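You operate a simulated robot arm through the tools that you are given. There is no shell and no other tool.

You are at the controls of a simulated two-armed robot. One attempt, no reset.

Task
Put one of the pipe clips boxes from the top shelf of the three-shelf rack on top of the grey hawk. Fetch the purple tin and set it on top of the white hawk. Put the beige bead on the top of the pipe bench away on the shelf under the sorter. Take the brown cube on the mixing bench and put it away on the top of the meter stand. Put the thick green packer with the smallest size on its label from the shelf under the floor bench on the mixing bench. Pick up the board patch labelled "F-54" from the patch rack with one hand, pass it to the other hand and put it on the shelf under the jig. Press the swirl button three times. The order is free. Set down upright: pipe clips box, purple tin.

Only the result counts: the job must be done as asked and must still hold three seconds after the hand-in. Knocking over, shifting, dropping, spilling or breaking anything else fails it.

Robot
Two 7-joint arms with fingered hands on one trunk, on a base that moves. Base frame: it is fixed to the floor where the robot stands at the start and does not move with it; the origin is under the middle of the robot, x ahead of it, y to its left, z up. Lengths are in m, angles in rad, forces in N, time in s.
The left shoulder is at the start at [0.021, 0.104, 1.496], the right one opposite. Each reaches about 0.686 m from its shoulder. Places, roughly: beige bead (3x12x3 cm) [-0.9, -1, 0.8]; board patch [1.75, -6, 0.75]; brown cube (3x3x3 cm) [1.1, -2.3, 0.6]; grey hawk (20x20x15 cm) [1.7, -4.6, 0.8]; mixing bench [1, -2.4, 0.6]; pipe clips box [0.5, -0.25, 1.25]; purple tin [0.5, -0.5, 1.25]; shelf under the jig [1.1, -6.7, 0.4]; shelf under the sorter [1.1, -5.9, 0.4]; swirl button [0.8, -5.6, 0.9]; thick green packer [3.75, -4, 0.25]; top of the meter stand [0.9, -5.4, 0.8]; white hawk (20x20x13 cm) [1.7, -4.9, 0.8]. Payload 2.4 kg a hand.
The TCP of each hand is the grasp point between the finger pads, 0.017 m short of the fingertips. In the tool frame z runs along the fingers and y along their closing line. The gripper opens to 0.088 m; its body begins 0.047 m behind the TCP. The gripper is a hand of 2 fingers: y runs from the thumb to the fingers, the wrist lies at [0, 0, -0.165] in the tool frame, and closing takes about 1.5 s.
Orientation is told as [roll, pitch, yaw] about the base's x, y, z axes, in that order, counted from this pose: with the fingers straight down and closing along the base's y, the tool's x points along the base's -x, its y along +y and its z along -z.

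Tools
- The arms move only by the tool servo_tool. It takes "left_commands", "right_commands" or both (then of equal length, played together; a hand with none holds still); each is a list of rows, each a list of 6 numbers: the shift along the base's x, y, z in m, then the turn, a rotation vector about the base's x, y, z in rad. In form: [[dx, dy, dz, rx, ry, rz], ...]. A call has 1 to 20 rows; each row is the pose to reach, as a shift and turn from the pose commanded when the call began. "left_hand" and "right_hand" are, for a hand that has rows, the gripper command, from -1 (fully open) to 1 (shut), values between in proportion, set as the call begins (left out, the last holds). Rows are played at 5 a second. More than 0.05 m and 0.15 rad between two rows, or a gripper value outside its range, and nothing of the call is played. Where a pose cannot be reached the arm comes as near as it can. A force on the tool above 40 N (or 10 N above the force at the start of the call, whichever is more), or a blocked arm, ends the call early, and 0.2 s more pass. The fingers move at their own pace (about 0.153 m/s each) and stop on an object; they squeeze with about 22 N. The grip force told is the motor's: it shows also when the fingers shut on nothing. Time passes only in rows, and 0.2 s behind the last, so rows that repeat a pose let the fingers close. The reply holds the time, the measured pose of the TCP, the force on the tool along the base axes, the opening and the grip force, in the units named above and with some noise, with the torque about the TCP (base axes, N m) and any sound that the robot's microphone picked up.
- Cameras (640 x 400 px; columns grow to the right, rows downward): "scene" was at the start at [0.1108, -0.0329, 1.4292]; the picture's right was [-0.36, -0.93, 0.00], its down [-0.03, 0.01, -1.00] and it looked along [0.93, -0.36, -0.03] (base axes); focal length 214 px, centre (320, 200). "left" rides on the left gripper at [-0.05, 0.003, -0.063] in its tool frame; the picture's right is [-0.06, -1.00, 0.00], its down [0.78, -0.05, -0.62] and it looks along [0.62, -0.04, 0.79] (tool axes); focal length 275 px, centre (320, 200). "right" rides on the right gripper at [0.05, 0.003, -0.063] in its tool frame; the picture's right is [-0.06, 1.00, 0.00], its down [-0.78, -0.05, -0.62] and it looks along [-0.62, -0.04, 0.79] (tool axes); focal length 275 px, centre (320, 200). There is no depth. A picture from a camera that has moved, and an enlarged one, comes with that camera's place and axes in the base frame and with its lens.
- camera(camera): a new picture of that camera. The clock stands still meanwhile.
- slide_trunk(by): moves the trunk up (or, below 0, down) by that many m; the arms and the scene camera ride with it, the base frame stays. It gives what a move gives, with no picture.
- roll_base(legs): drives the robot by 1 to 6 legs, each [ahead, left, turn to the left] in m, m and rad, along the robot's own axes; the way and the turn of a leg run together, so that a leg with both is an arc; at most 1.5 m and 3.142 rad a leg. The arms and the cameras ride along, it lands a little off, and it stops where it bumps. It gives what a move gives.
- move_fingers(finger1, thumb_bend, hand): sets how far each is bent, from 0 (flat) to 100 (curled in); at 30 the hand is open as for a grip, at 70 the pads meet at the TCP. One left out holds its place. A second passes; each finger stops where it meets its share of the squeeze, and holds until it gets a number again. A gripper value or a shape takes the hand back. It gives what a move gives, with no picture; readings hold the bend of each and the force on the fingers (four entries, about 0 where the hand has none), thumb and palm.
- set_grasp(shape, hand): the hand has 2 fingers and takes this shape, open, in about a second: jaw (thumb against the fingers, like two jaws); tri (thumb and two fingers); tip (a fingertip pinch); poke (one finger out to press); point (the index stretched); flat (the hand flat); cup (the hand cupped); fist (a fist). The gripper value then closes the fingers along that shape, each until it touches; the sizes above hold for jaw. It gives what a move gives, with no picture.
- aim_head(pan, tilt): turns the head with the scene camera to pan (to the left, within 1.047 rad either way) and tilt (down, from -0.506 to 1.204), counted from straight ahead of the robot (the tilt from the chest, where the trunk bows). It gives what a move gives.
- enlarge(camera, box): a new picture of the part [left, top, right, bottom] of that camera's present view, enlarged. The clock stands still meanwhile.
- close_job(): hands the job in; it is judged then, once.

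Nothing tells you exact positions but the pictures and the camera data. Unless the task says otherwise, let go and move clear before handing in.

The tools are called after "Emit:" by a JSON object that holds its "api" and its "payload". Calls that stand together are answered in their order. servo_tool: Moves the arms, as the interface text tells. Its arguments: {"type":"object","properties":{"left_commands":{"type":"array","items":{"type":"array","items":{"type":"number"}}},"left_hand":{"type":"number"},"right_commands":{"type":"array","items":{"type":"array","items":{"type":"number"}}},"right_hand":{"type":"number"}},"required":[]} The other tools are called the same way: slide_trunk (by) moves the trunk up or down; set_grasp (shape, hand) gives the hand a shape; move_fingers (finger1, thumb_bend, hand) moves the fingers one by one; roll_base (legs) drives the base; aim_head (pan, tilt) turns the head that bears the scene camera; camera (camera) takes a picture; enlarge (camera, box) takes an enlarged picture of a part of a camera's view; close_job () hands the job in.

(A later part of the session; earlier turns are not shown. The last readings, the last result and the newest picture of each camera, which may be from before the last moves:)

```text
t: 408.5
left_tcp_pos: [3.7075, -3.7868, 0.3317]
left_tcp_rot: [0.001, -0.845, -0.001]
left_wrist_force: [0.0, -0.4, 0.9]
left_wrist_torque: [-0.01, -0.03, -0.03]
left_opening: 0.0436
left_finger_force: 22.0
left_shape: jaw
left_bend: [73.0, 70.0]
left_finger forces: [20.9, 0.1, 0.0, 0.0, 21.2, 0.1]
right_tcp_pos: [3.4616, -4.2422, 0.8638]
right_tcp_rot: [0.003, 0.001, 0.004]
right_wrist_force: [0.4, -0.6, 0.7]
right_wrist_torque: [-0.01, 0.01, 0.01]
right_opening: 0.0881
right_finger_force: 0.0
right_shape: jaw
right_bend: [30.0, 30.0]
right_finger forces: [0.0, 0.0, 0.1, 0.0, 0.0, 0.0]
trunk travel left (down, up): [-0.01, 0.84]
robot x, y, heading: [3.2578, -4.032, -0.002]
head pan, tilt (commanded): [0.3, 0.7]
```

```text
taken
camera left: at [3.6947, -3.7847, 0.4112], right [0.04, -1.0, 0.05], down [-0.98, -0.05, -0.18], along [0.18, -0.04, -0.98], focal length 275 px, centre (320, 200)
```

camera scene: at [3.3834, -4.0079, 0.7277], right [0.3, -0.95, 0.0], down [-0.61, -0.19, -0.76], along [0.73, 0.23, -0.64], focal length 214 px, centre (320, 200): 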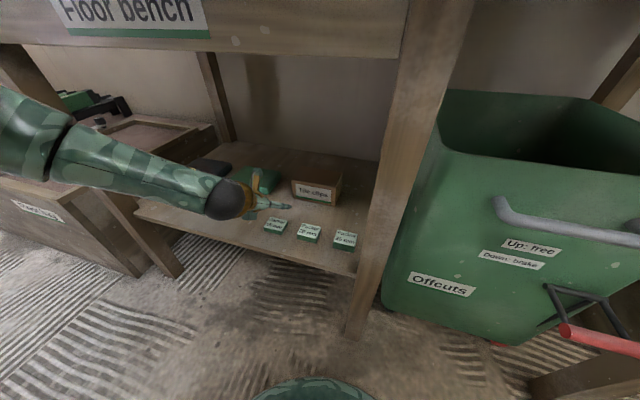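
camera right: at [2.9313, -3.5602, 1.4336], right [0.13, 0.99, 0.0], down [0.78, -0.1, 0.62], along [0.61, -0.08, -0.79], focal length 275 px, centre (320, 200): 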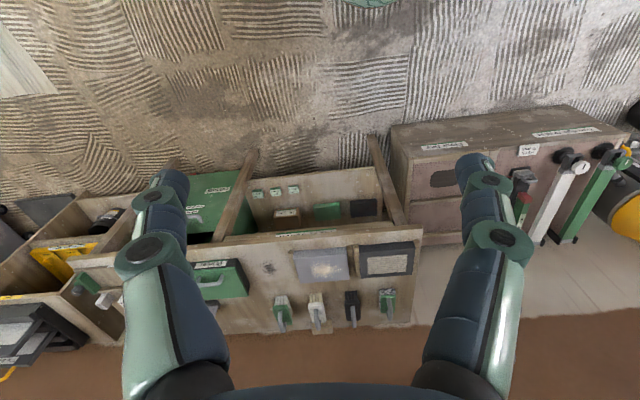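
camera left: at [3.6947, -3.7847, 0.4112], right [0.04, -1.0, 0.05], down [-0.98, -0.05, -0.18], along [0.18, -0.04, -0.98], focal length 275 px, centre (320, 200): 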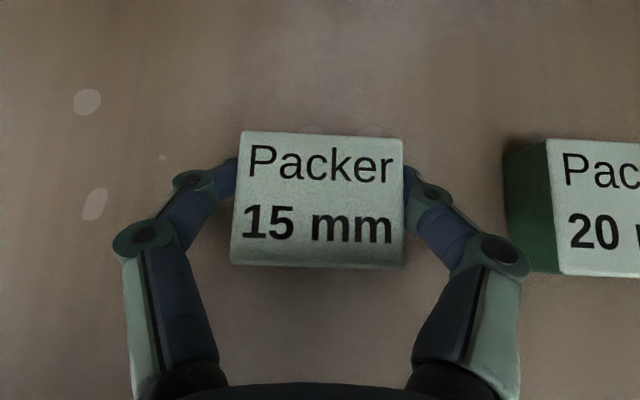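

15 mm packer gripped. Lifting with the trunk and backing out.

Emit:
{"api": "slide_trunk", "payload": {"by": 0.08}}

Emit:
{"api": "camera", "payload": {"camera": "left"}}

Emit:
{"api": "roll_base", "payload": {"legs": [[-0.45, 0, 0]]}}

Emit:
{"api": "camera", "payload": {"camera": "scene"}}

```text
t: 409.7
left_tcp_pos: [3.7077, -3.7873, 0.4127]
left_tcp_rot: [0.0, -0.845, 0.0]
left_wrist_force: [-0.2, 0.2, 1.3]
left_wrist_torque: [0.01, -0.01, 0.0]
left_opening: 0.0434
left_finger_force: 21.8
left_shape: jaw
left_bend: [73.0, 70.0]
left_finger forces: [20.4, 0.0, 0.1, 0.0, 20.5, 0.1]
right_tcp_pos: [3.4618, -4.2425, 0.9443]
right_tcp_rot: [0.002, 0.001, 0.005]
right_wrist_force: [0.5, -0.1, 0.7]
right_wrist_torque: [-0.02, -0.01, -0.04]
right_opening: 0.0879
right_finger_force: 0.1
right_shape: jaw
right_bend: [30.0, 30.0]
right_finger forces: [0.0, 0.1, 0.1, 0.0, 0.0, 0.0]
trunk travel left (down, up): [-0.09, 0.76]
robot x, y, heading: [3.2556, -4.0291, -0.0]
head pan, tilt (commanded): [0.3, 0.7]
```

```text
taken
camera left: at [3.695, -3.784, 0.4916], right [0.04, -1.0, 0.05], down [-0.98, -0.05, -0.17], along [0.18, -0.04, -0.98], focal length 275 px, centre (320, 200)
```

left: 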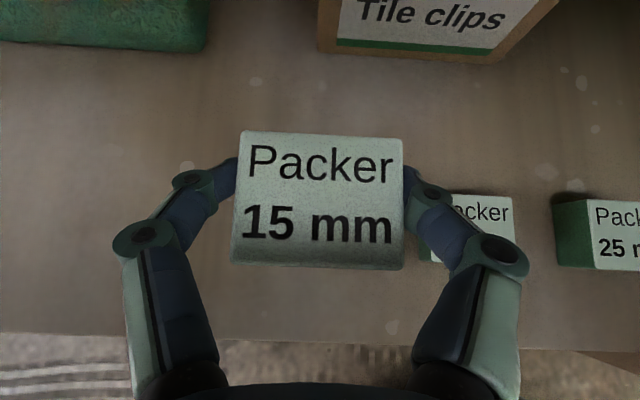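

```text
t: 412.4
left_tcp_pos: [3.2667, -3.7878, 0.4131]
left_tcp_rot: [0.001, -0.846, 0.0]
left_wrist_force: [-0.3, 0.0, -0.5]
left_wrist_torque: [0.03, 0.03, -0.01]
left_opening: 0.0436
left_finger_force: 21.8
left_shape: jaw
left_bend: [73.0, 70.0]
left_finger forces: [20.4, 0.1, 0.0, 0.0, 20.4, 0.0]
right_tcp_pos: [3.0202, -4.2437, 0.9442]
right_tcp_rot: [0.006, 0.0, 0.006]
right_wrist_force: [0.2, 0.6, 0.0]
right_wrist_torque: [-0.01, 0.03, 0.01]
right_opening: 0.088
right_finger_force: 0.1
right_shape: jaw
right_bend: [30.0, 30.0]
right_finger forces: [0.0, 0.1, 0.0, 0.0, 0.0, 0.0]
trunk travel left (down, up): [-0.09, 0.76]
robot x, y, heading: [2.8198, -4.0354, 0.001]
head pan, tilt (commanded): [0.3, 0.7]
```

```text
taken
camera scene: at [2.9422, -4.0088, 0.7335], right [0.3, -0.95, 0.0], down [-0.62, -0.19, -0.76], along [0.73, 0.23, -0.64], focal length 214 px, centre (320, 200)
```

scene: 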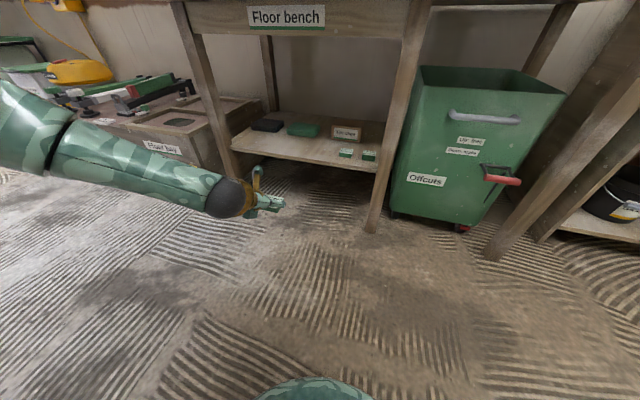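

Holding the packer. Raising the trunk, turning to face west and driving to the mixing bench.

Emit:
{"api": "slide_trunk", "payload": {"by": 0.45}}

Emit:
{"api": "roll_base", "payload": {"legs": [[-0.2, 0, 0], [0, 0, 3.14], [0, -1.5, 0]]}}

Emit:
{"api": "aim_head", "payload": {"pan": -0.4, "tilt": 0.5}}

Emit:
{"api": "camera", "payload": {"camera": "scene"}}

```text
refused: 0.45 is not a number from -0.4 to 0.4
```

```text
t: 428.4
left_tcp_pos: [2.2136, -2.7389, 0.4124]
left_tcp_rot: [0.0, -0.845, 3.098]
left_wrist_force: [-0.5, 0.5, 0.4]
left_wrist_torque: [0.01, 0.02, -0.01]
left_opening: 0.0432
left_finger_force: 22.0
left_shape: jaw
left_bend: [73.0, 70.0]
left_finger forces: [20.2, 0.0, 0.0, 0.0, 20.2, 0.1]
right_tcp_pos: [2.4803, -2.2953, 0.9437]
right_tcp_rot: [0.004, 0.0, 3.102]
right_wrist_force: [0.3, 0.0, 0.5]
right_wrist_torque: [0.0, 0.01, 0.01]
right_opening: 0.0884
right_finger_force: 0.1
right_shape: jaw
right_bend: [30.0, 30.0]
right_finger forces: [0.0, 0.0, 0.1, 0.0, 0.1, 0.1]
trunk travel left (down, up): [-0.09, 0.76]
robot x, y, heading: [2.6756, -2.5155, 3.1]
head pan, tilt (commanded): [0.3, 0.7]
```

```text
t: 429.4
left_tcp_pos: [2.214, -2.7402, 0.4129]
left_tcp_rot: [0.001, -0.844, 3.098]
left_wrist_force: [0.2, -0.4, -0.7]
left_wrist_torque: [0.01, 0.01, -0.01]
left_opening: 0.0431
left_finger_force: 22.2
left_shape: jaw
left_bend: [73.0, 70.0]
left_finger forces: [20.2, 0.1, 0.1, 0.0, 20.1, 0.0]
right_tcp_pos: [2.4803, -2.2948, 0.9455]
right_tcp_rot: [0.003, 0.002, 3.103]
right_wrist_force: [1.2, -0.5, -0.6]
right_wrist_torque: [0.04, -0.02, 0.0]
right_opening: 0.088
right_finger_force: 0.1
right_shape: jaw
right_bend: [30.0, 30.0]
right_finger forces: [0.0, 0.1, 0.0, 0.0, 0.0, 0.0]
trunk travel left (down, up): [-0.09, 0.76]
robot x, y, heading: [2.6696, -2.5167, 3.096]
head pan, tilt (commanded): [-0.4, 0.499]
```

```text
taken
camera scene: at [2.5478, -2.4732, 0.7512], right [0.43, 0.9, 0.0], down [0.43, -0.2, -0.88], along [-0.79, 0.37, -0.48], focal length 214 px, centre (320, 200)
```

scene: 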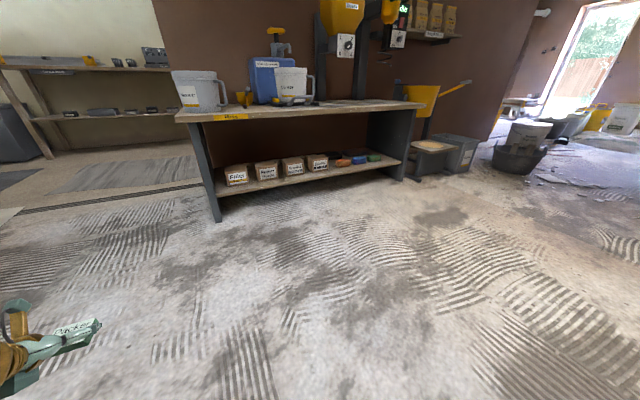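

Raising the trunk by 0.4 to look onto the mixing bench top.

Emit:
{"api": "slide_trunk", "payload": {"by": 0.4}}

Emit:
{"api": "roll_base", "payload": {"legs": [[0.5, 0, 0.04]]}}

Emit:
{"api": "aim_head", "payload": {"pan": -0.3, "tilt": 0.5}}

Emit:
{"api": "camera", "payload": {"camera": "scene"}}

Emit:
{"api": "enlarge", "payload": {"camera": "scene", "box": [160, 80, 460, 267]}}

```text
t: 433.2
left_tcp_pos: [2.214, -2.7392, 0.8129]
left_tcp_rot: [0.001, -0.846, 3.097]
left_wrist_force: [-0.7, 0.3, -0.1]
left_wrist_torque: [-0.01, 0.01, 0.0]
left_opening: 0.0431
left_finger_force: 21.7
left_shape: jaw
left_bend: [73.0, 70.0]
left_finger forces: [20.2, 0.0, 0.0, 0.0, 20.3, 0.0]
right_tcp_pos: [2.48, -2.2955, 1.3447]
right_tcp_rot: [0.004, 0.0, 3.104]
right_wrist_force: [-0.2, 0.1, 0.0]
right_wrist_torque: [0.0, -0.01, -0.01]
right_opening: 0.0882
right_finger_force: 0.1
right_shape: jaw
right_bend: [30.0, 30.0]
right_finger forces: [0.0, 0.0, 0.0, 0.0, 0.0, 0.1]
trunk travel left (down, up): [-0.49, 0.36]
robot x, y, heading: [2.6735, -2.512, 3.103]
head pan, tilt (commanded): [-0.4, 0.499]
```

```text
t: 436.2
left_tcp_pos: [1.7179, -2.7474, 0.8123]
left_tcp_rot: [0.0, -0.843, 3.139]
left_wrist_force: [-0.3, -0.3, -0.9]
left_wrist_torque: [-0.01, 0.01, 0.01]
left_opening: 0.0434
left_finger_force: 22.2
left_shape: jaw
left_bend: [73.0, 70.0]
left_finger forces: [20.2, 0.0, 0.1, 0.0, 20.3, 0.0]
right_tcp_pos: [1.9661, -2.2908, 1.3443]
right_tcp_rot: [0.005, 0.002, -3.14]
right_wrist_force: [0.2, 0.2, 0.3]
right_wrist_torque: [0.0, -0.02, 0.05]
right_opening: 0.088
right_finger_force: 0.1
right_shape: jaw
right_bend: [30.0, 30.0]
right_finger forces: [0.0, 0.0, 0.0, 0.1, 0.0, 0.1]
trunk travel left (down, up): [-0.49, 0.36]
robot x, y, heading: [2.1686, -2.5068, 3.142]
head pan, tilt (commanded): [-0.4, 0.499]
```

```text
t: 436.9
left_tcp_pos: [1.7172, -2.7478, 0.8135]
left_tcp_rot: [0.002, -0.845, 3.138]
left_wrist_force: [0.2, 1.2, 0.3]
left_wrist_torque: [-0.01, 0.0, 0.02]
left_opening: 0.0432
left_finger_force: 22.3
left_shape: jaw
left_bend: [73.0, 70.0]
left_finger forces: [20.1, 0.1, 0.1, 0.1, 20.1, 0.1]
right_tcp_pos: [1.9667, -2.2925, 1.3437]
right_tcp_rot: [0.004, 0.0, -3.14]
right_wrist_force: [-0.8, -0.9, -0.8]
right_wrist_torque: [0.03, -0.01, -0.01]
right_opening: 0.0882
right_finger_force: 0.1
right_shape: jaw
right_bend: [30.0, 30.0]
right_finger forces: [0.0, 0.0, 0.0, 0.1, 0.1, 0.0]
trunk travel left (down, up): [-0.49, 0.36]
robot x, y, heading: [2.1677, -2.501, 3.138]
head pan, tilt (commanded): [-0.3, 0.499]
```

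```text
taken
camera scene: at [2.0535, -2.4759, 1.15], right [0.3, 0.95, 0.0], down [0.46, -0.14, -0.88], along [-0.84, 0.26, -0.48], focal length 214 px, centre (320, 200)
```

scene: 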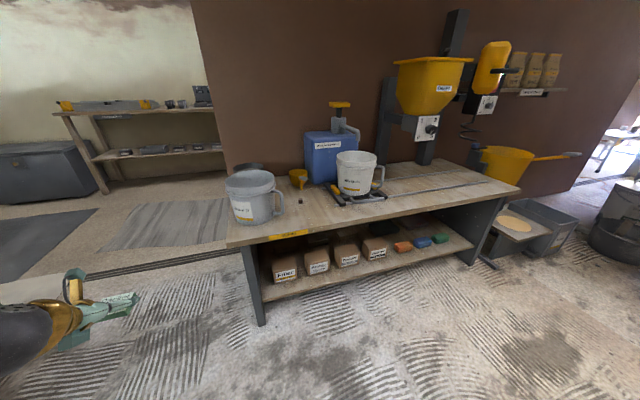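

```text
2.13 times, centred on (310, 174) of scene
camera zoom: at [2.0535, -2.4759, 1.15], right [0.3, 0.95, 0.0], down [0.46, -0.14, -0.88], along [-0.84, 0.26, -0.48], focal length 458 px, centre (341, 256)
```

zoom: 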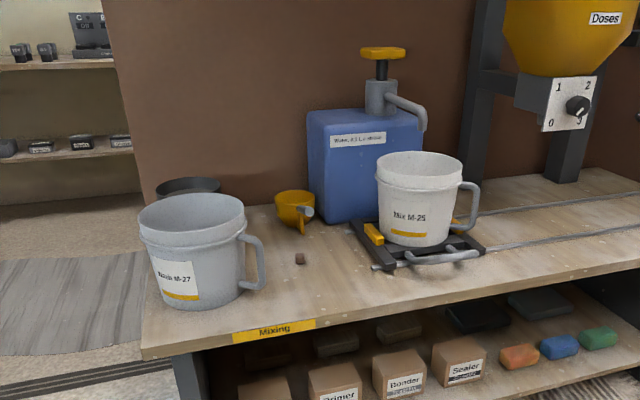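

Brown cube spotted at ≈[1.10, -2.284] on the bench (z≈0.6). I'll place the packer first at a free spot near the bench front around [1.26, -2.2]. Positioning the base.

Emit:
{"api": "roll_base", "payload": {"legs": [[0, -0.53, 0], [0.38, 0, 0]]}}

Emit:
{"api": "aim_head", "payload": {"pan": 0.4, "tilt": 0.7}}

Emit:
{"api": "camera", "payload": {"camera": "scene"}}

Emit:
{"api": "camera", "payload": {"camera": "left"}}

```text
t: 441.9
left_tcp_pos: [1.3391, -2.2256, 0.812]
left_tcp_rot: [0.002, -0.845, -3.141]
left_wrist_force: [-0.5, 0.0, -0.6]
left_wrist_torque: [0.03, -0.03, -0.02]
left_opening: 0.043
left_finger_force: 22.2
left_shape: jaw
left_bend: [73.0, 70.0]
left_finger forces: [20.2, 0.0, 0.1, 0.1, 20.1, 0.0]
right_tcp_pos: [1.5848, -1.7691, 1.345]
right_tcp_rot: [0.003, 0.002, -3.135]
right_wrist_force: [0.0, 0.0, -0.2]
right_wrist_torque: [-0.04, -0.01, -0.01]
right_opening: 0.088
right_finger_force: 0.0
right_shape: jaw
right_bend: [30.0, 30.0]
right_finger forces: [0.0, 0.1, 0.0, 0.0, 0.0, 0.0]
trunk travel left (down, up): [-0.49, 0.36]
robot x, y, heading: [1.7878, -1.9805, -3.138]
head pan, tilt (commanded): [-0.3, 0.499]
```

```text
t: 443.0
left_tcp_pos: [1.34, -2.2237, 0.813]
left_tcp_rot: [0.002, -0.846, -3.14]
left_wrist_force: [0.3, 0.7, -0.5]
left_wrist_torque: [-0.03, 0.0, 0.01]
left_opening: 0.0432
left_finger_force: 22.1
left_shape: jaw
left_bend: [73.0, 70.0]
left_finger forces: [20.2, 0.0, 0.0, 0.0, 20.1, 0.1]
right_tcp_pos: [1.5864, -1.7694, 1.3442]
right_tcp_rot: [0.003, 0.001, -3.135]
right_wrist_force: [0.3, -0.4, -0.1]
right_wrist_torque: [-0.01, -0.04, 0.01]
right_opening: 0.0879
right_finger_force: 0.1
right_shape: jaw
right_bend: [30.0, 30.0]
right_finger forces: [0.0, 0.1, 0.0, 0.0, 0.1, 0.0]
trunk travel left (down, up): [-0.49, 0.36]
robot x, y, heading: [1.7872, -1.9802, -3.141]
head pan, tilt (commanded): [0.4, 0.7]
```

```text
taken
camera scene: at [1.6821, -2.0119, 1.1323], right [-0.39, 0.92, 0.0], down [0.59, 0.25, -0.77], along [-0.7, -0.3, -0.64], focal length 214 px, centre (320, 200)
```

scene: 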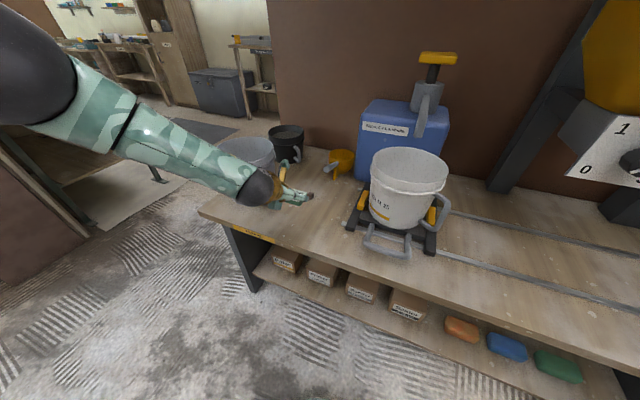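

```text
taken
camera left: at [1.3549, -2.2282, 0.892], right [-0.04, 1.0, 0.05], down [0.98, 0.05, -0.18], along [-0.18, 0.04, -0.98], focal length 275 px, centre (320, 200)
```

left: 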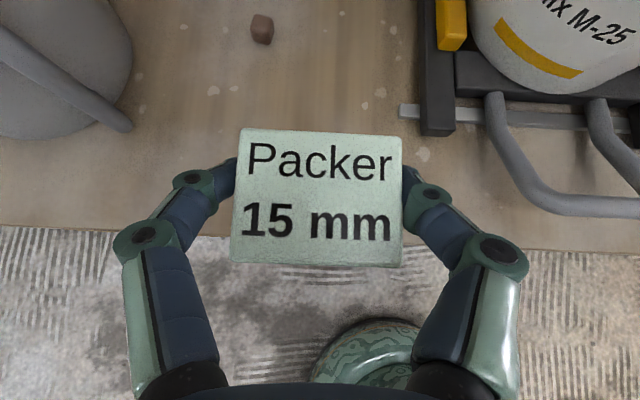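

The left camera view confirms free space. Moving 7.5 cm forward and lowering the packer toward the bench.

Emit:
{"api": "roll_base", "payload": {"legs": [[0.075, 0, 0]]}}

Emit:
{"api": "slide_trunk", "payload": {"by": -0.17}}

Emit:
{"api": "camera", "payload": {"camera": "left"}}

Emit:
{"api": "camera", "payload": {"camera": "scene"}}

```text
t: 444.1
left_tcp_pos: [1.2648, -2.2251, 0.8129]
left_tcp_rot: [0.001, -0.844, -3.138]
left_wrist_force: [0.2, 0.1, -0.1]
left_wrist_torque: [0.01, 0.02, 0.02]
left_opening: 0.0433
left_finger_force: 21.4
left_shape: jaw
left_bend: [73.0, 70.0]
left_finger forces: [20.2, 0.0, 0.0, 0.0, 20.2, 0.1]
right_tcp_pos: [1.5094, -1.7687, 1.3437]
right_tcp_rot: [0.004, 0.003, -3.133]
right_wrist_force: [-0.8, -0.7, 0.5]
right_wrist_torque: [-0.04, 0.03, 0.0]
right_opening: 0.0879
right_finger_force: 0.0
right_shape: jaw
right_bend: [30.0, 30.0]
right_finger forces: [0.0, 0.1, 0.0, 0.0, 0.1, 0.1]
trunk travel left (down, up): [-0.49, 0.36]
robot x, y, heading: [1.714, -1.9763, -3.133]
head pan, tilt (commanded): [0.4, 0.7]
```

```text
t: 446.0
left_tcp_pos: [1.2652, -2.2255, 0.6421]
left_tcp_rot: [0.001, -0.845, -3.141]
left_wrist_force: [-0.6, -0.1, -0.9]
left_wrist_torque: [-0.03, -0.01, -0.02]
left_opening: 0.0431
left_finger_force: 22.0
left_shape: jaw
left_bend: [73.0, 70.0]
left_finger forces: [20.2, 0.0, 0.0, 0.0, 20.2, 0.0]
right_tcp_pos: [1.5112, -1.7693, 1.1746]
right_tcp_rot: [0.004, 0.002, -3.134]
right_wrist_force: [0.1, 0.0, 0.1]
right_wrist_torque: [-0.02, 0.0, 0.01]
right_opening: 0.088
right_finger_force: 0.1
right_shape: jaw
right_bend: [30.0, 30.0]
right_finger forces: [0.0, 0.0, 0.1, 0.0, 0.1, 0.1]
trunk travel left (down, up): [-0.32, 0.53]
robot x, y, heading: [1.7138, -1.9773, -3.137]
head pan, tilt (commanded): [0.4, 0.7]
```

```text
taken
camera left: at [1.2805, -2.2287, 0.7222], right [-0.04, 1.0, 0.05], down [0.98, 0.05, -0.18], along [-0.18, 0.04, -0.98], focal length 275 px, centre (320, 200)
```

left: 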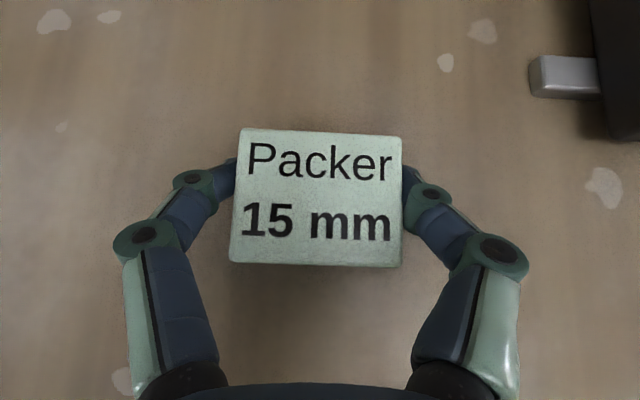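

```text
taken
camera scene: at [1.6033, -2.0124, 0.9614], right [-0.39, 0.92, 0.0], down [0.59, 0.25, -0.76], along [-0.7, -0.3, -0.64], focal length 214 px, centre (320, 200)
```

scene: 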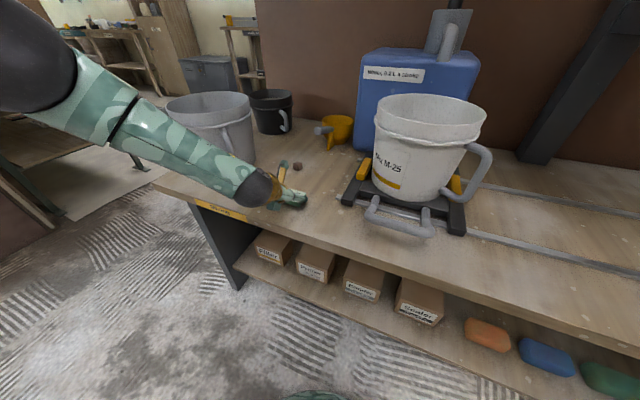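

Nearly down. Lowering in small trunk steps until contact.

Emit:
{"api": "slide_trunk", "payload": {"by": -0.012}}

Emit:
{"api": "slide_trunk", "payload": {"by": -0.006}}

Emit:
{"api": "enlarge", "payload": {"camera": "scene", "box": [230, 140, 350, 215]}}

```text
t: 446.6
left_tcp_pos: [1.2647, -2.2253, 0.6338]
left_tcp_rot: [0.002, -0.851, -3.14]
left_wrist_force: [1.0, 0.0, 22.2]
left_wrist_torque: [0.2, 0.19, -0.01]
left_opening: 0.0431
left_finger_force: 21.6
left_shape: jaw
left_bend: [73.0, 70.0]
left_finger forces: [29.5, 0.1, 0.0, 0.0, 35.7, 0.0]
right_tcp_pos: [1.5126, -1.7686, 1.1622]
right_tcp_rot: [0.004, -0.001, -3.135]
right_wrist_force: [0.1, 0.4, -0.5]
right_wrist_torque: [-0.02, -0.01, -0.01]
right_opening: 0.0882
right_finger_force: 0.1
right_shape: jaw
right_bend: [30.0, 30.0]
right_finger forces: [0.1, 0.0, 0.0, 0.0, 0.0, 0.0]
trunk travel left (down, up): [-0.308, 0.542]
robot x, y, heading: [1.7131, -1.976, -3.134]
head pan, tilt (commanded): [0.4, 0.7]
```

```text
t: 446.9
left_tcp_pos: [1.262, -2.226, 0.6319]
left_tcp_rot: [0.003, -0.859, -3.138]
left_wrist_force: [-0.3, 1.2, 13.5]
left_wrist_torque: [0.1, 0.13, -0.03]
left_opening: 0.0426
left_finger_force: 21.7
left_shape: jaw
left_bend: [74.0, 70.0]
left_finger forces: [28.3, 0.0, 0.0, 0.1, 30.1, 0.1]
right_tcp_pos: [1.5117, -1.7694, 1.1608]
right_tcp_rot: [0.003, 0.001, -3.132]
right_wrist_force: [-0.1, 0.4, -0.7]
right_wrist_torque: [0.01, -0.02, -0.04]
right_opening: 0.0881
right_finger_force: 0.0
right_shape: jaw
right_bend: [30.0, 30.0]
right_finger forces: [0.0, 0.0, 0.0, 0.0, 0.0, 0.0]
trunk travel left (down, up): [-0.306, 0.544]
robot x, y, heading: [1.712, -1.9793, -3.141]
head pan, tilt (commanded): [0.4, 0.7]
stopped: the force on the tool passed its limit at 46 N (the readings are from after the stop); the commanded pose is now the measured one
```

```text
5.33 times, centred on (290, 178) of scene
camera zoom: at [1.6038, -2.012, 0.9474], right [-0.39, 0.92, 0.0], down [0.59, 0.25, -0.77], along [-0.7, -0.3, -0.64], focal length 1144 px, centre (480, 320)
```

zoom: 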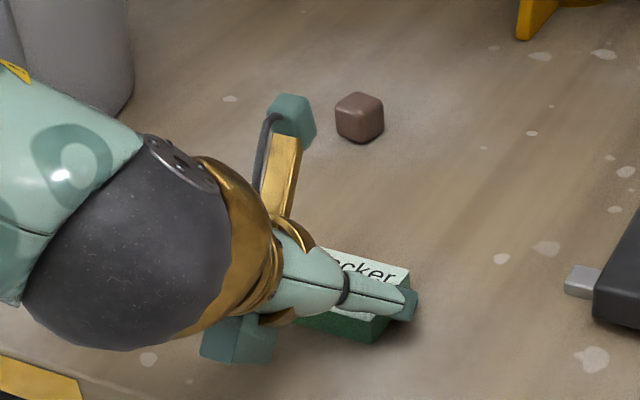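

Packer is on the bench. Relieving pressure, opening, then rising straight up.

Emit:
{"api": "servo_tool", "payload": {"left_commands": [[0, 0, 0.002, 0, 0, 0], [0, 0, 0.002, 0, 0, 0], [0, 0, 0.002, 0, 0, 0], [0, 0, 0.002, 0, 0, 0], [0, 0, 0.002, 0, 0, 0]], "left_hand": -0.4}}

Emit:
{"api": "camera", "payload": {"camera": "left"}}

Emit:
{"api": "slide_trunk", "payload": {"by": 0.17}}

Emit:
{"api": "camera", "payload": {"camera": "left"}}

```text
t: 448.1
left_tcp_pos: [1.2616, -2.2255, 0.6338]
left_tcp_rot: [0.004, -0.856, -3.139]
left_wrist_force: [-1.3, -1.9, 14.8]
left_wrist_torque: [0.11, 0.16, 0.04]
left_opening: 0.0553
left_finger_force: 0.1
left_shape: jaw
left_bend: [72.0, 69.0]
left_finger forces: [5.5, 0.0, 0.1, 0.1, 9.3, 0.0]
right_tcp_pos: [1.5116, -1.769, 1.1622]
right_tcp_rot: [0.004, 0.001, -3.134]
right_wrist_force: [-0.3, -0.2, -0.1]
right_wrist_torque: [-0.04, -0.01, -0.01]
right_opening: 0.0879
right_finger_force: 0.1
right_shape: jaw
right_bend: [30.0, 30.0]
right_finger forces: [0.1, 0.0, 0.0, 0.1, 0.1, 0.0]
trunk travel left (down, up): [-0.306, 0.544]
robot x, y, heading: [1.714, -1.9786, -3.138]
head pan, tilt (commanded): [0.4, 0.7]
```

```text
taken
camera left: at [1.2781, -2.2291, 0.7129], right [-0.05, 1.0, 0.04], down [0.98, 0.05, -0.19], along [-0.19, 0.04, -0.98], focal length 275 px, centre (320, 200)
```

left: 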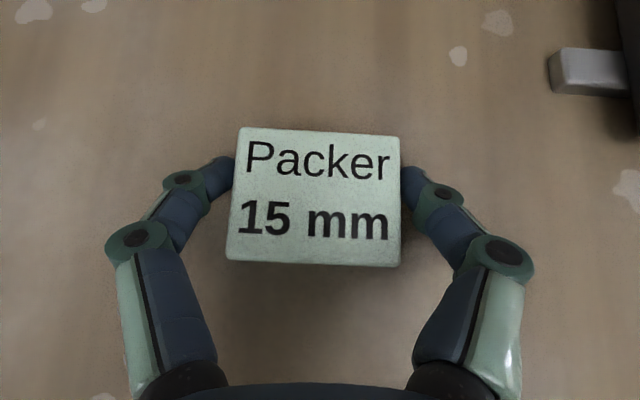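

```text
t: 450.1
left_tcp_pos: [1.2637, -2.2261, 0.8031]
left_tcp_rot: [0.001, -0.852, -3.14]
left_wrist_force: [-0.9, -0.9, -0.2]
left_wrist_torque: [0.0, 0.01, 0.04]
left_opening: 0.0615
left_finger_force: 0.0
left_shape: jaw
left_bend: [67.0, 64.0]
left_finger forces: [0.1, 0.1, 0.0, 0.0, 0.1, 0.0]
right_tcp_pos: [1.51, -1.7689, 1.3302]
right_tcp_rot: [0.004, 0.0, -3.134]
right_wrist_force: [0.4, -0.4, -0.1]
right_wrist_torque: [0.01, 0.0, -0.03]
right_opening: 0.0876
right_finger_force: 0.1
right_shape: jaw
right_bend: [30.0, 30.0]
right_finger forces: [0.0, 0.1, 0.1, 0.0, 0.0, 0.1]
trunk travel left (down, up): [-0.476, 0.374]
robot x, y, heading: [1.7136, -1.9794, -3.137]
head pan, tilt (commanded): [0.4, 0.7]
```

```text
taken
camera left: at [1.2783, -2.2289, 0.8823], right [-0.05, 1.0, 0.05], down [0.98, 0.05, -0.18], along [-0.19, 0.04, -0.98], focal length 275 px, centre (320, 200)
```

left: 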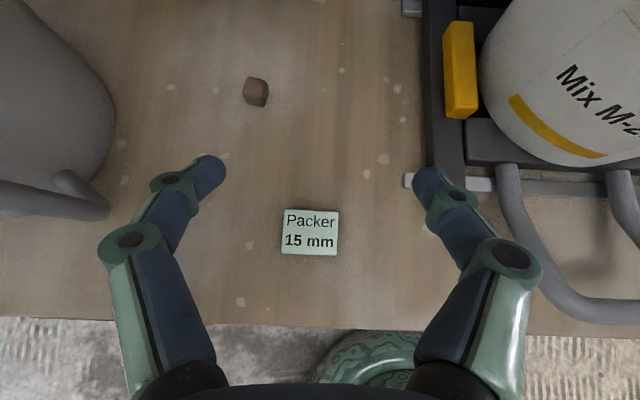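

Packer is placed on the mixing bench. Next the brown cube with the right hand: I'll back off, tuck the left hand, and approach with the robot turned ~0.5 rad left so the right arm reaches further.

Emit:
{"api": "roll_base", "payload": {"legs": [[-0.3, 0, 0]]}}

Emit:
{"api": "servo_tool", "payload": {"left_commands": [[0.04, 0, -0.01, 0, 0, 0], [0.08, 0, -0.02, 0, 0, 0], [0.12, 0, -0.03, 0, 0, 0], [0.15, 0, -0.04, 0, 0, 0], [0.17, 0, -0.05, 0, 0, 0]]}}

Emit:
{"api": "roll_base", "payload": {"legs": [[0, 0, 0.5]]}}

Emit:
{"api": "aim_head", "payload": {"pan": -0.5, "tilt": 0.6}}

Emit:
{"api": "camera", "payload": {"camera": "scene"}}

```text
t: 452.1
left_tcp_pos: [1.5599, -2.2223, 0.8048]
left_tcp_rot: [0.003, -0.853, 3.137]
left_wrist_force: [-0.2, -0.6, -0.1]
left_wrist_torque: [-0.04, -0.01, 0.02]
left_opening: 0.0613
left_finger_force: 0.0
left_shape: jaw
left_bend: [67.0, 64.0]
left_finger forces: [0.0, 0.1, 0.1, 0.1, 0.1, 0.0]
right_tcp_pos: [1.813, -1.7682, 1.331]
right_tcp_rot: [0.005, 0.002, 3.141]
right_wrist_force: [0.2, 0.4, -0.4]
right_wrist_torque: [-0.01, 0.05, 0.04]
right_opening: 0.0881
right_finger_force: 0.1
right_shape: jaw
right_bend: [30.0, 30.0]
right_finger forces: [0.0, 0.0, 0.1, 0.0, 0.1, 0.1]
trunk travel left (down, up): [-0.476, 0.374]
robot x, y, heading: [2.0172, -1.9774, 3.139]
head pan, tilt (commanded): [0.4, 0.7]
```

```text
t: 453.3
left_tcp_pos: [1.7323, -2.2225, 0.7536]
left_tcp_rot: [0.002, -0.852, 3.136]
left_wrist_force: [0.7, 0.9, 0.9]
left_wrist_torque: [0.01, 0.02, 0.02]
left_opening: 0.0614
left_finger_force: 0.0
left_shape: jaw
left_bend: [67.0, 64.0]
left_finger forces: [0.0, 0.1, 0.0, 0.0, 0.0, 0.1]
right_tcp_pos: [1.8121, -1.7678, 1.3303]
right_tcp_rot: [0.004, 0.002, 3.142]
right_wrist_force: [1.0, 0.5, -0.8]
right_wrist_torque: [0.0, 0.03, -0.01]
right_opening: 0.0877
right_finger_force: 0.1
right_shape: jaw
right_bend: [30.0, 30.0]
right_finger forces: [0.1, 0.0, 0.1, 0.0, 0.0, 0.0]
trunk travel left (down, up): [-0.476, 0.374]
robot x, y, heading: [2.0122, -1.9802, 3.135]
head pan, tilt (commanded): [0.4, 0.7]
```

```text
t: 455.1
left_tcp_pos: [1.8795, -2.3246, 0.7543]
left_tcp_rot: [0.002, -0.854, -2.655]
left_wrist_force: [-1.2, -0.4, -0.2]
left_wrist_torque: [0.0, 0.0, -0.03]
left_opening: 0.0614
left_finger_force: 0.2
left_shape: jaw
left_bend: [67.0, 64.0]
left_finger forces: [0.0, 0.1, 0.0, 0.1, 0.1, 0.0]
right_tcp_pos: [1.7367, -1.8862, 1.3308]
right_tcp_rot: [0.002, 0.001, -2.651]
right_wrist_force: [-0.7, -0.5, 0.2]
right_wrist_torque: [0.02, -0.01, 0.01]
right_opening: 0.088
right_finger_force: 0.1
right_shape: jaw
right_bend: [30.0, 30.0]
right_finger forces: [0.0, 0.0, 0.0, 0.0, 0.0, 0.1]
trunk travel left (down, up): [-0.476, 0.374]
robot x, y, heading: [2.0179, -1.981, -2.658]
head pan, tilt (commanded): [0.4, 0.7]
```

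```text
t: 456.3
left_tcp_pos: [1.8806, -2.3249, 0.7543]
left_tcp_rot: [0.002, -0.854, -2.655]
left_wrist_force: [-0.6, -0.6, -0.4]
left_wrist_torque: [0.01, -0.02, 0.01]
left_opening: 0.0616
left_finger_force: 0.1
left_shape: jaw
left_bend: [67.0, 64.0]
left_finger forces: [0.2, 0.0, 0.0, 0.0, 0.1, 0.1]
right_tcp_pos: [1.737, -1.8876, 1.3307]
right_tcp_rot: [0.004, 0.001, -2.651]
right_wrist_force: [0.3, -0.9, 1.3]
right_wrist_torque: [0.01, -0.01, 0.01]
right_opening: 0.0878
right_finger_force: 0.2
right_shape: jaw
right_bend: [30.0, 30.0]
right_finger forces: [0.0, 0.1, 0.0, 0.0, 0.0, 0.0]
trunk travel left (down, up): [-0.476, 0.374]
robot x, y, heading: [2.0159, -1.9795, -2.659]
head pan, tilt (commanded): [-0.499, 0.6]
```

```text
taken
camera scene: at [1.9003, -1.9909, 1.1269], right [0.01, 1.0, 0.0], down [0.57, -0.01, -0.82], along [-0.82, 0.01, -0.57], focal length 214 px, centre (320, 200)
```

scene: 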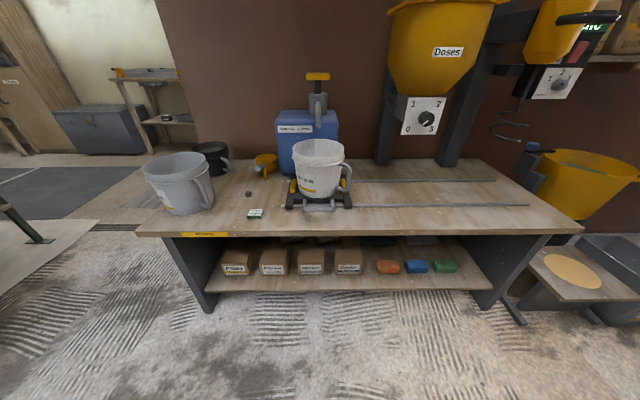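

Cube and packer visible. Driving diagonally to the cube-picking position.

Emit:
{"api": "roll_base", "payload": {"legs": [[0.3, 0.164, 0], [0.2, 0, 0]]}}

Emit:
{"api": "slide_trunk", "payload": {"by": -0.3}}

Emit:
{"api": "camera", "payload": {"camera": "scene"}}

Emit:
{"api": "camera", "payload": {"camera": "right"}}

```text
t: 459.8
left_tcp_pos: [1.5144, -2.7172, 0.7546]
left_tcp_rot: [0.001, -0.852, -2.646]
left_wrist_force: [0.2, 0.3, 0.1]
left_wrist_torque: [0.03, 0.02, -0.03]
left_opening: 0.0618
left_finger_force: 0.1
left_shape: jaw
left_bend: [67.0, 64.0]
left_finger forces: [0.0, 0.0, 0.1, 0.1, 0.0, 0.0]
right_tcp_pos: [1.3664, -2.2805, 1.3304]
right_tcp_rot: [0.002, 0.004, -2.64]
right_wrist_force: [0.7, 0.1, -0.1]
right_wrist_torque: [-0.01, -0.04, 0.07]
right_opening: 0.0878
right_finger_force: 0.1
right_shape: jaw
right_bend: [30.0, 30.0]
right_finger forces: [0.0, 0.1, 0.0, 0.0, 0.1, 0.0]
trunk travel left (down, up): [-0.476, 0.374]
robot x, y, heading: [1.6449, -2.3731, -2.644]
head pan, tilt (commanded): [-0.499, 0.6]
```

```text
t: 462.8
left_tcp_pos: [1.5154, -2.7173, 0.4543]
left_tcp_rot: [0.001, -0.852, -2.646]
left_wrist_force: [0.2, -0.9, 0.0]
left_wrist_torque: [0.01, 0.04, 0.0]
left_opening: 0.0614
left_finger_force: 0.1
left_shape: jaw
left_bend: [67.0, 64.0]
left_finger forces: [0.0, 0.0, 0.0, 0.1, 0.1, 0.0]
right_tcp_pos: [1.3682, -2.2798, 1.0306]
right_tcp_rot: [0.004, 0.002, -2.641]
right_wrist_force: [0.0, -0.3, -0.1]
right_wrist_torque: [0.01, -0.02, -0.01]
right_opening: 0.088
right_finger_force: 0.1
right_shape: jaw
right_bend: [30.0, 30.0]
right_finger forces: [0.1, 0.1, 0.0, 0.0, 0.1, 0.1]
trunk travel left (down, up): [-0.176, 0.674]
robot x, y, heading: [1.6456, -2.3695, -2.647]
head pan, tilt (commanded): [-0.499, 0.6]
```

```text
taken
camera scene: at [1.5236, -2.3873, 0.8265], right [0.0, 1.0, 0.0], down [0.56, 0.0, -0.83], along [-0.83, 0.0, -0.56], focal length 214 px, centre (320, 200)
```

scene: 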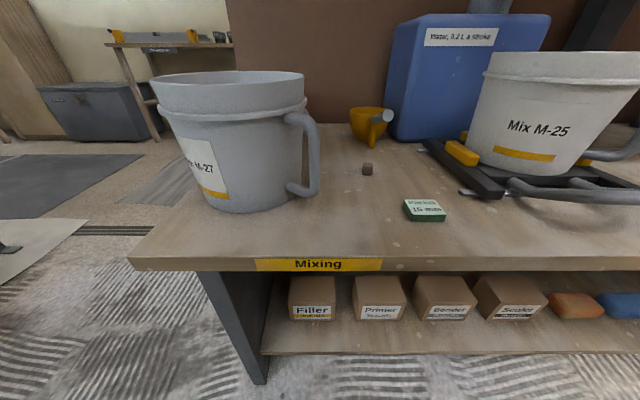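

```text
taken
camera right: at [1.4131, -2.2593, 1.0957], right [0.42, -0.91, 0.0], down [-0.71, -0.33, 0.62], along [-0.56, -0.26, -0.79], focal length 275 px, centre (320, 200)
```

right: 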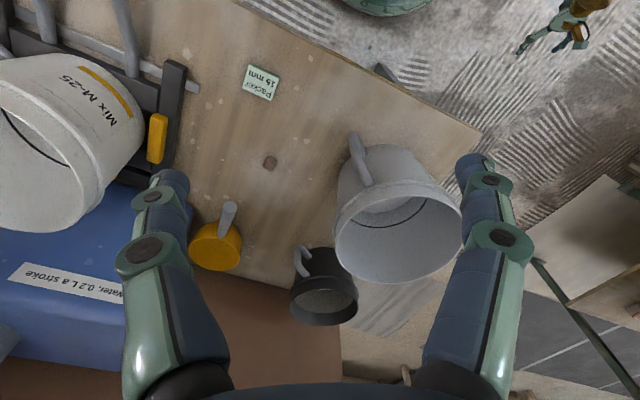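

Cube at ≈[1.117, -2.285]. Moving 3.5 cm closer and zooming to see the cube's orientation.

Emit:
{"api": "roll_base", "payload": {"legs": [[0.03, 0, 0]]}}

Emit:
{"api": "enlarge", "payload": {"camera": "right", "box": [200, 110, 360, 210]}}

Emit:
{"api": "enlarge", "payload": {"camera": "scene", "box": [310, 120, 470, 220]}}

```text
t: 463.6
left_tcp_pos: [1.4884, -2.7314, 0.4526]
left_tcp_rot: [0.002, -0.853, -2.646]
left_wrist_force: [0.9, 0.3, -0.4]
left_wrist_torque: [0.01, 0.0, -0.02]
left_opening: 0.0611
left_finger_force: 0.0
left_shape: jaw
left_bend: [67.0, 64.0]
left_finger forces: [0.0, 0.1, 0.1, 0.1, 0.0, 0.0]
right_tcp_pos: [1.3416, -2.2937, 1.0306]
right_tcp_rot: [0.003, 0.001, -2.642]
right_wrist_force: [-0.5, 1.4, -0.2]
right_wrist_torque: [0.0, 0.03, -0.01]
right_opening: 0.0882
right_finger_force: 0.1
right_shape: jaw
right_bend: [30.0, 30.0]
right_finger forces: [0.0, 0.0, 0.0, 0.1, 0.1, 0.0]
trunk travel left (down, up): [-0.176, 0.674]
robot x, y, heading: [1.6162, -2.3809, -2.645]
head pan, tilt (commanded): [-0.499, 0.6]
```

```text
4.00 times, centred on (280, 160) of right
camera zoom: at [1.3868, -2.2736, 1.0956], right [0.42, -0.91, 0.0], down [-0.71, -0.33, 0.62], along [-0.56, -0.26, -0.79], focal length 1101 px, centre (480, 360)
```

zoom: 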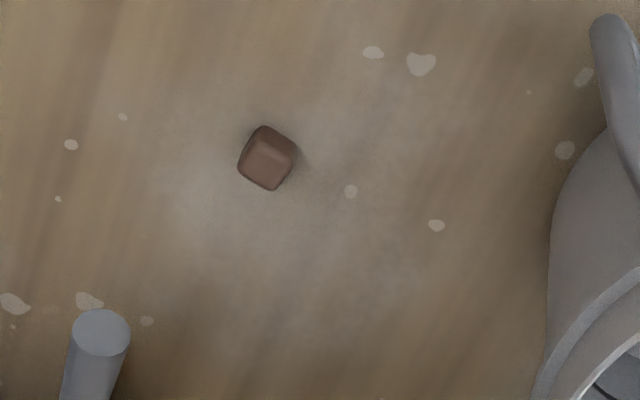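

```text
4.00 times, centred on (390, 170) of scene
camera zoom: at [1.4975, -2.4015, 0.8264], right [0.0, 1.0, 0.0], down [0.56, 0.0, -0.83], along [-0.83, 0.0, -0.56], focal length 858 px, centre (40, 320)
```

zoom: 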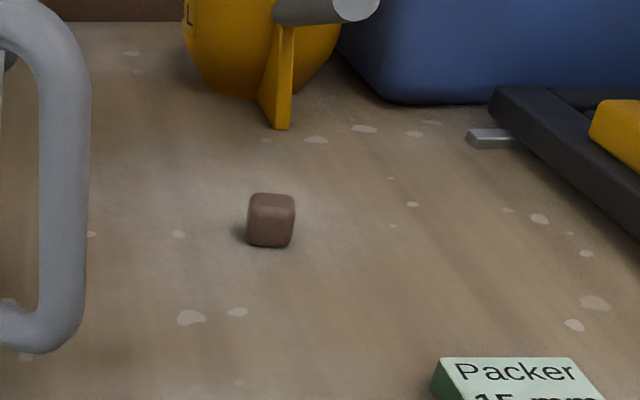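

The cube is axis-aligned. Moving the right hand above it with a −0.5 rad yaw so the fingers match its faces.

Emit:
{"api": "servo_tool", "payload": {"right_commands": [[-0.03, 0.001, -0.03, 0, 0, -0.1], [-0.06, 0.002, -0.06, 0, 0, -0.2], [-0.095, 0.003, -0.09, 0, 0, -0.3], [-0.13, 0.004, -0.12, 0, 0, -0.4], [-0.165, 0.005, -0.15, 0, 0, -0.5], [-0.195, 0.006, -0.18, 0, 0, -0.5], [-0.2176, 0.0067, -0.21, 0, 0, -0.5], [-0.2176, 0.0067, -0.25, 0, 0, -0.5], [-0.2176, 0.0067, -0.28, 0, 0, -0.5]]}}

Emit:
{"api": "camera", "payload": {"camera": "right"}}

Emit:
{"api": "camera", "payload": {"camera": "scene"}}

```text
t: 465.6
left_tcp_pos: [1.4893, -2.7302, 0.4536]
left_tcp_rot: [0.002, -0.853, -2.647]
left_wrist_force: [-0.1, -0.2, -0.5]
left_wrist_torque: [-0.01, -0.03, 0.0]
left_opening: 0.0614
left_finger_force: 0.1
left_shape: jaw
left_bend: [67.0, 64.0]
left_finger forces: [0.1, 0.0, 0.0, 0.0, 0.0, 0.0]
right_tcp_pos: [1.1233, -2.2876, 0.7513]
right_tcp_rot: [0.004, 0.001, -3.14]
right_wrist_force: [0.1, 0.4, -0.4]
right_wrist_torque: [-0.04, 0.05, 0.04]
right_opening: 0.0881
right_finger_force: 0.1
right_shape: jaw
right_bend: [30.0, 30.0]
right_finger forces: [0.0, 0.1, 0.0, 0.0, 0.0, 0.1]
trunk travel left (down, up): [-0.176, 0.674]
robot x, y, heading: [1.6192, -2.3857, -2.646]
head pan, tilt (commanded): [-0.499, 0.6]
```

```text
taken
camera right: at [1.1729, -2.2901, 0.8161], right [-0.06, -1.0, 0.0], down [-0.78, 0.05, 0.62], along [-0.62, 0.04, -0.79], focal length 275 px, centre (320, 200)
```

right: 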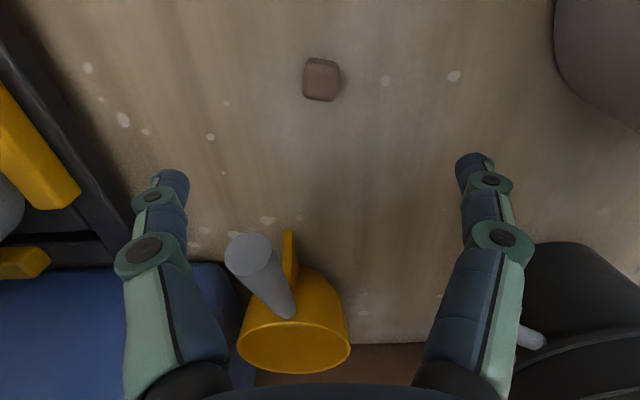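

```text
taken
camera scene: at [1.4974, -2.4016, 0.8264], right [0.0, 1.0, 0.0], down [0.56, 0.0, -0.83], along [-0.83, 0.0, -0.56], focal length 214 px, centre (320, 200)
```

scene: 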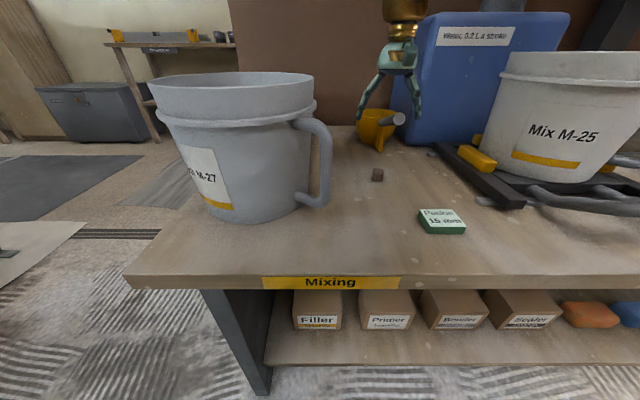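

Cube is centred under the hand. Descending to grasp height.

Emit:
{"api": "servo_tool", "payload": {"right_commands": [[0.003, 0, -0.04, 0, 0, 0], [0.003, 0, -0.08, 0, 0, 0], [0.003, 0, -0.1, 0, 0, 0], [0.003, 0, -0.108, 0, 0, 0]]}}

Emit:
{"api": "camera", "payload": {"camera": "right"}}

```text
t: 466.6
left_tcp_pos: [1.4888, -2.7321, 0.454]
left_tcp_rot: [0.002, -0.853, -2.645]
left_wrist_force: [-0.5, 0.3, 0.8]
left_wrist_torque: [0.0, -0.04, 0.02]
left_opening: 0.0613
left_finger_force: 0.1
left_shape: jaw
left_bend: [67.0, 64.0]
left_finger forces: [0.1, 0.1, 0.1, 0.0, 0.0, 0.0]
right_tcp_pos: [1.1282, -2.2872, 0.6422]
right_tcp_rot: [0.004, 0.002, -3.143]
right_wrist_force: [-0.2, -0.7, -0.5]
right_wrist_torque: [0.02, 0.0, 0.0]
right_opening: 0.088
right_finger_force: 0.2
right_shape: jaw
right_bend: [30.0, 30.0]
right_finger forces: [0.0, 0.0, 0.1, 0.0, 0.0, 0.0]
trunk travel left (down, up): [-0.176, 0.674]
robot x, y, heading: [1.6176, -2.3809, -2.642]
head pan, tilt (commanded): [-0.499, 0.6]
```

```text
taken
camera right: at [1.1776, -2.2902, 0.7075], right [-0.06, -1.0, 0.0], down [-0.79, 0.05, 0.62], along [-0.62, 0.04, -0.79], focal length 275 px, centre (320, 200)
```

right: 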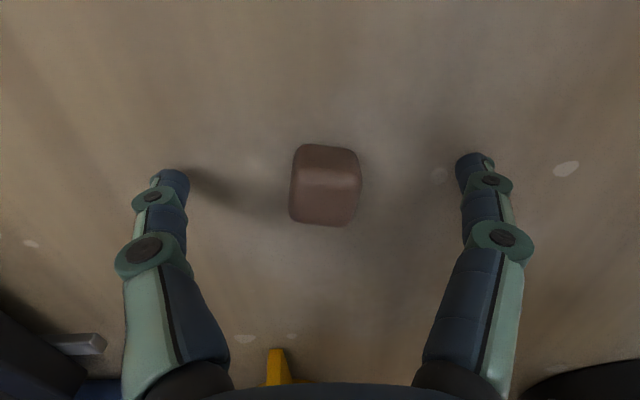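

Cube sits between the fingers. Closing.

Emit:
{"api": "servo_tool", "payload": {"right_commands": [[0, 0, -0.003, 0, 0, 0], [0, 0, -0.003, 0, 0, 0], [0, 0, -0.003, 0, 0, 0], [0, 0, -0.003, 0, 0, 0], [0, 0, -0.003, 0, 0, 0], [0, 0, -0.003, 0, 0, 0], [0, 0, -0.003, 0, 0, 0]], "right_hand": 1}}

Emit:
{"api": "servo_tool", "payload": {"right_commands": [[0, 0, 0.03, 0, 0, 0], [0, 0, 0.07, 0, 0, 0], [0, 0, 0.11, 0, 0, 0], [0, 0, 0.15, 0, 0, 0], [0, 0, 0.2, 0, 0, 0]]}}

Emit:
{"api": "camera", "payload": {"camera": "right"}}

```text
t: 468.2
left_tcp_pos: [1.4895, -2.7314, 0.4535]
left_tcp_rot: [0.001, -0.853, -2.647]
left_wrist_force: [0.7, 0.2, -0.3]
left_wrist_torque: [-0.03, 0.01, -0.01]
left_opening: 0.0616
left_finger_force: 0.0
left_shape: jaw
left_bend: [67.0, 64.0]
left_finger forces: [0.0, 0.0, 0.1, 0.0, 0.0, 0.1]
right_tcp_pos: [1.1267, -2.2869, 0.6404]
right_tcp_rot: [0.003, 0.002, -3.142]
right_wrist_force: [1.2, 0.7, 1.3]
right_wrist_torque: [0.01, -0.03, 0.02]
right_opening: 0.016
right_finger_force: 21.8
right_shape: jaw
right_bend: [72.0, 70.0]
right_finger forces: [19.9, 0.1, 0.1, 0.1, 19.9, 0.0]
trunk travel left (down, up): [-0.176, 0.674]
robot x, y, heading: [1.6181, -2.3802, -2.641]
head pan, tilt (commanded): [-0.499, 0.6]
```

```text
t: 469.4
left_tcp_pos: [1.4896, -2.7315, 0.4544]
left_tcp_rot: [0.001, -0.854, -2.646]
left_wrist_force: [0.3, -1.0, -0.9]
left_wrist_torque: [-0.04, 0.02, -0.01]
left_opening: 0.0613
left_finger_force: 0.1
left_shape: jaw
left_bend: [67.0, 64.0]
left_finger forces: [0.0, 0.0, 0.0, 0.0, 0.1, 0.0]
right_tcp_pos: [1.1285, -2.2867, 0.8434]
right_tcp_rot: [0.001, 0.002, -3.142]
right_wrist_force: [0.4, 0.7, 0.3]
right_wrist_torque: [-0.01, -0.03, -0.02]
right_opening: 0.0159
right_finger_force: 22.4
right_shape: jaw
right_bend: [72.0, 70.0]
right_finger forces: [20.0, 0.1, 0.0, 0.1, 19.8, 0.0]
trunk travel left (down, up): [-0.176, 0.674]
robot x, y, heading: [1.6224, -2.3792, -2.645]
head pan, tilt (commanded): [-0.499, 0.6]
```

```text
taken
camera right: at [1.1783, -2.2908, 0.9087], right [-0.06, -1.0, 0.0], down [-0.79, 0.05, 0.62], along [-0.62, 0.04, -0.79], focal length 275 px, centre (320, 200)
```

right: 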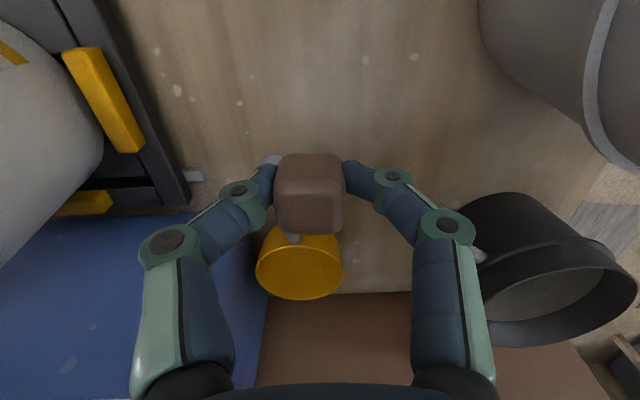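

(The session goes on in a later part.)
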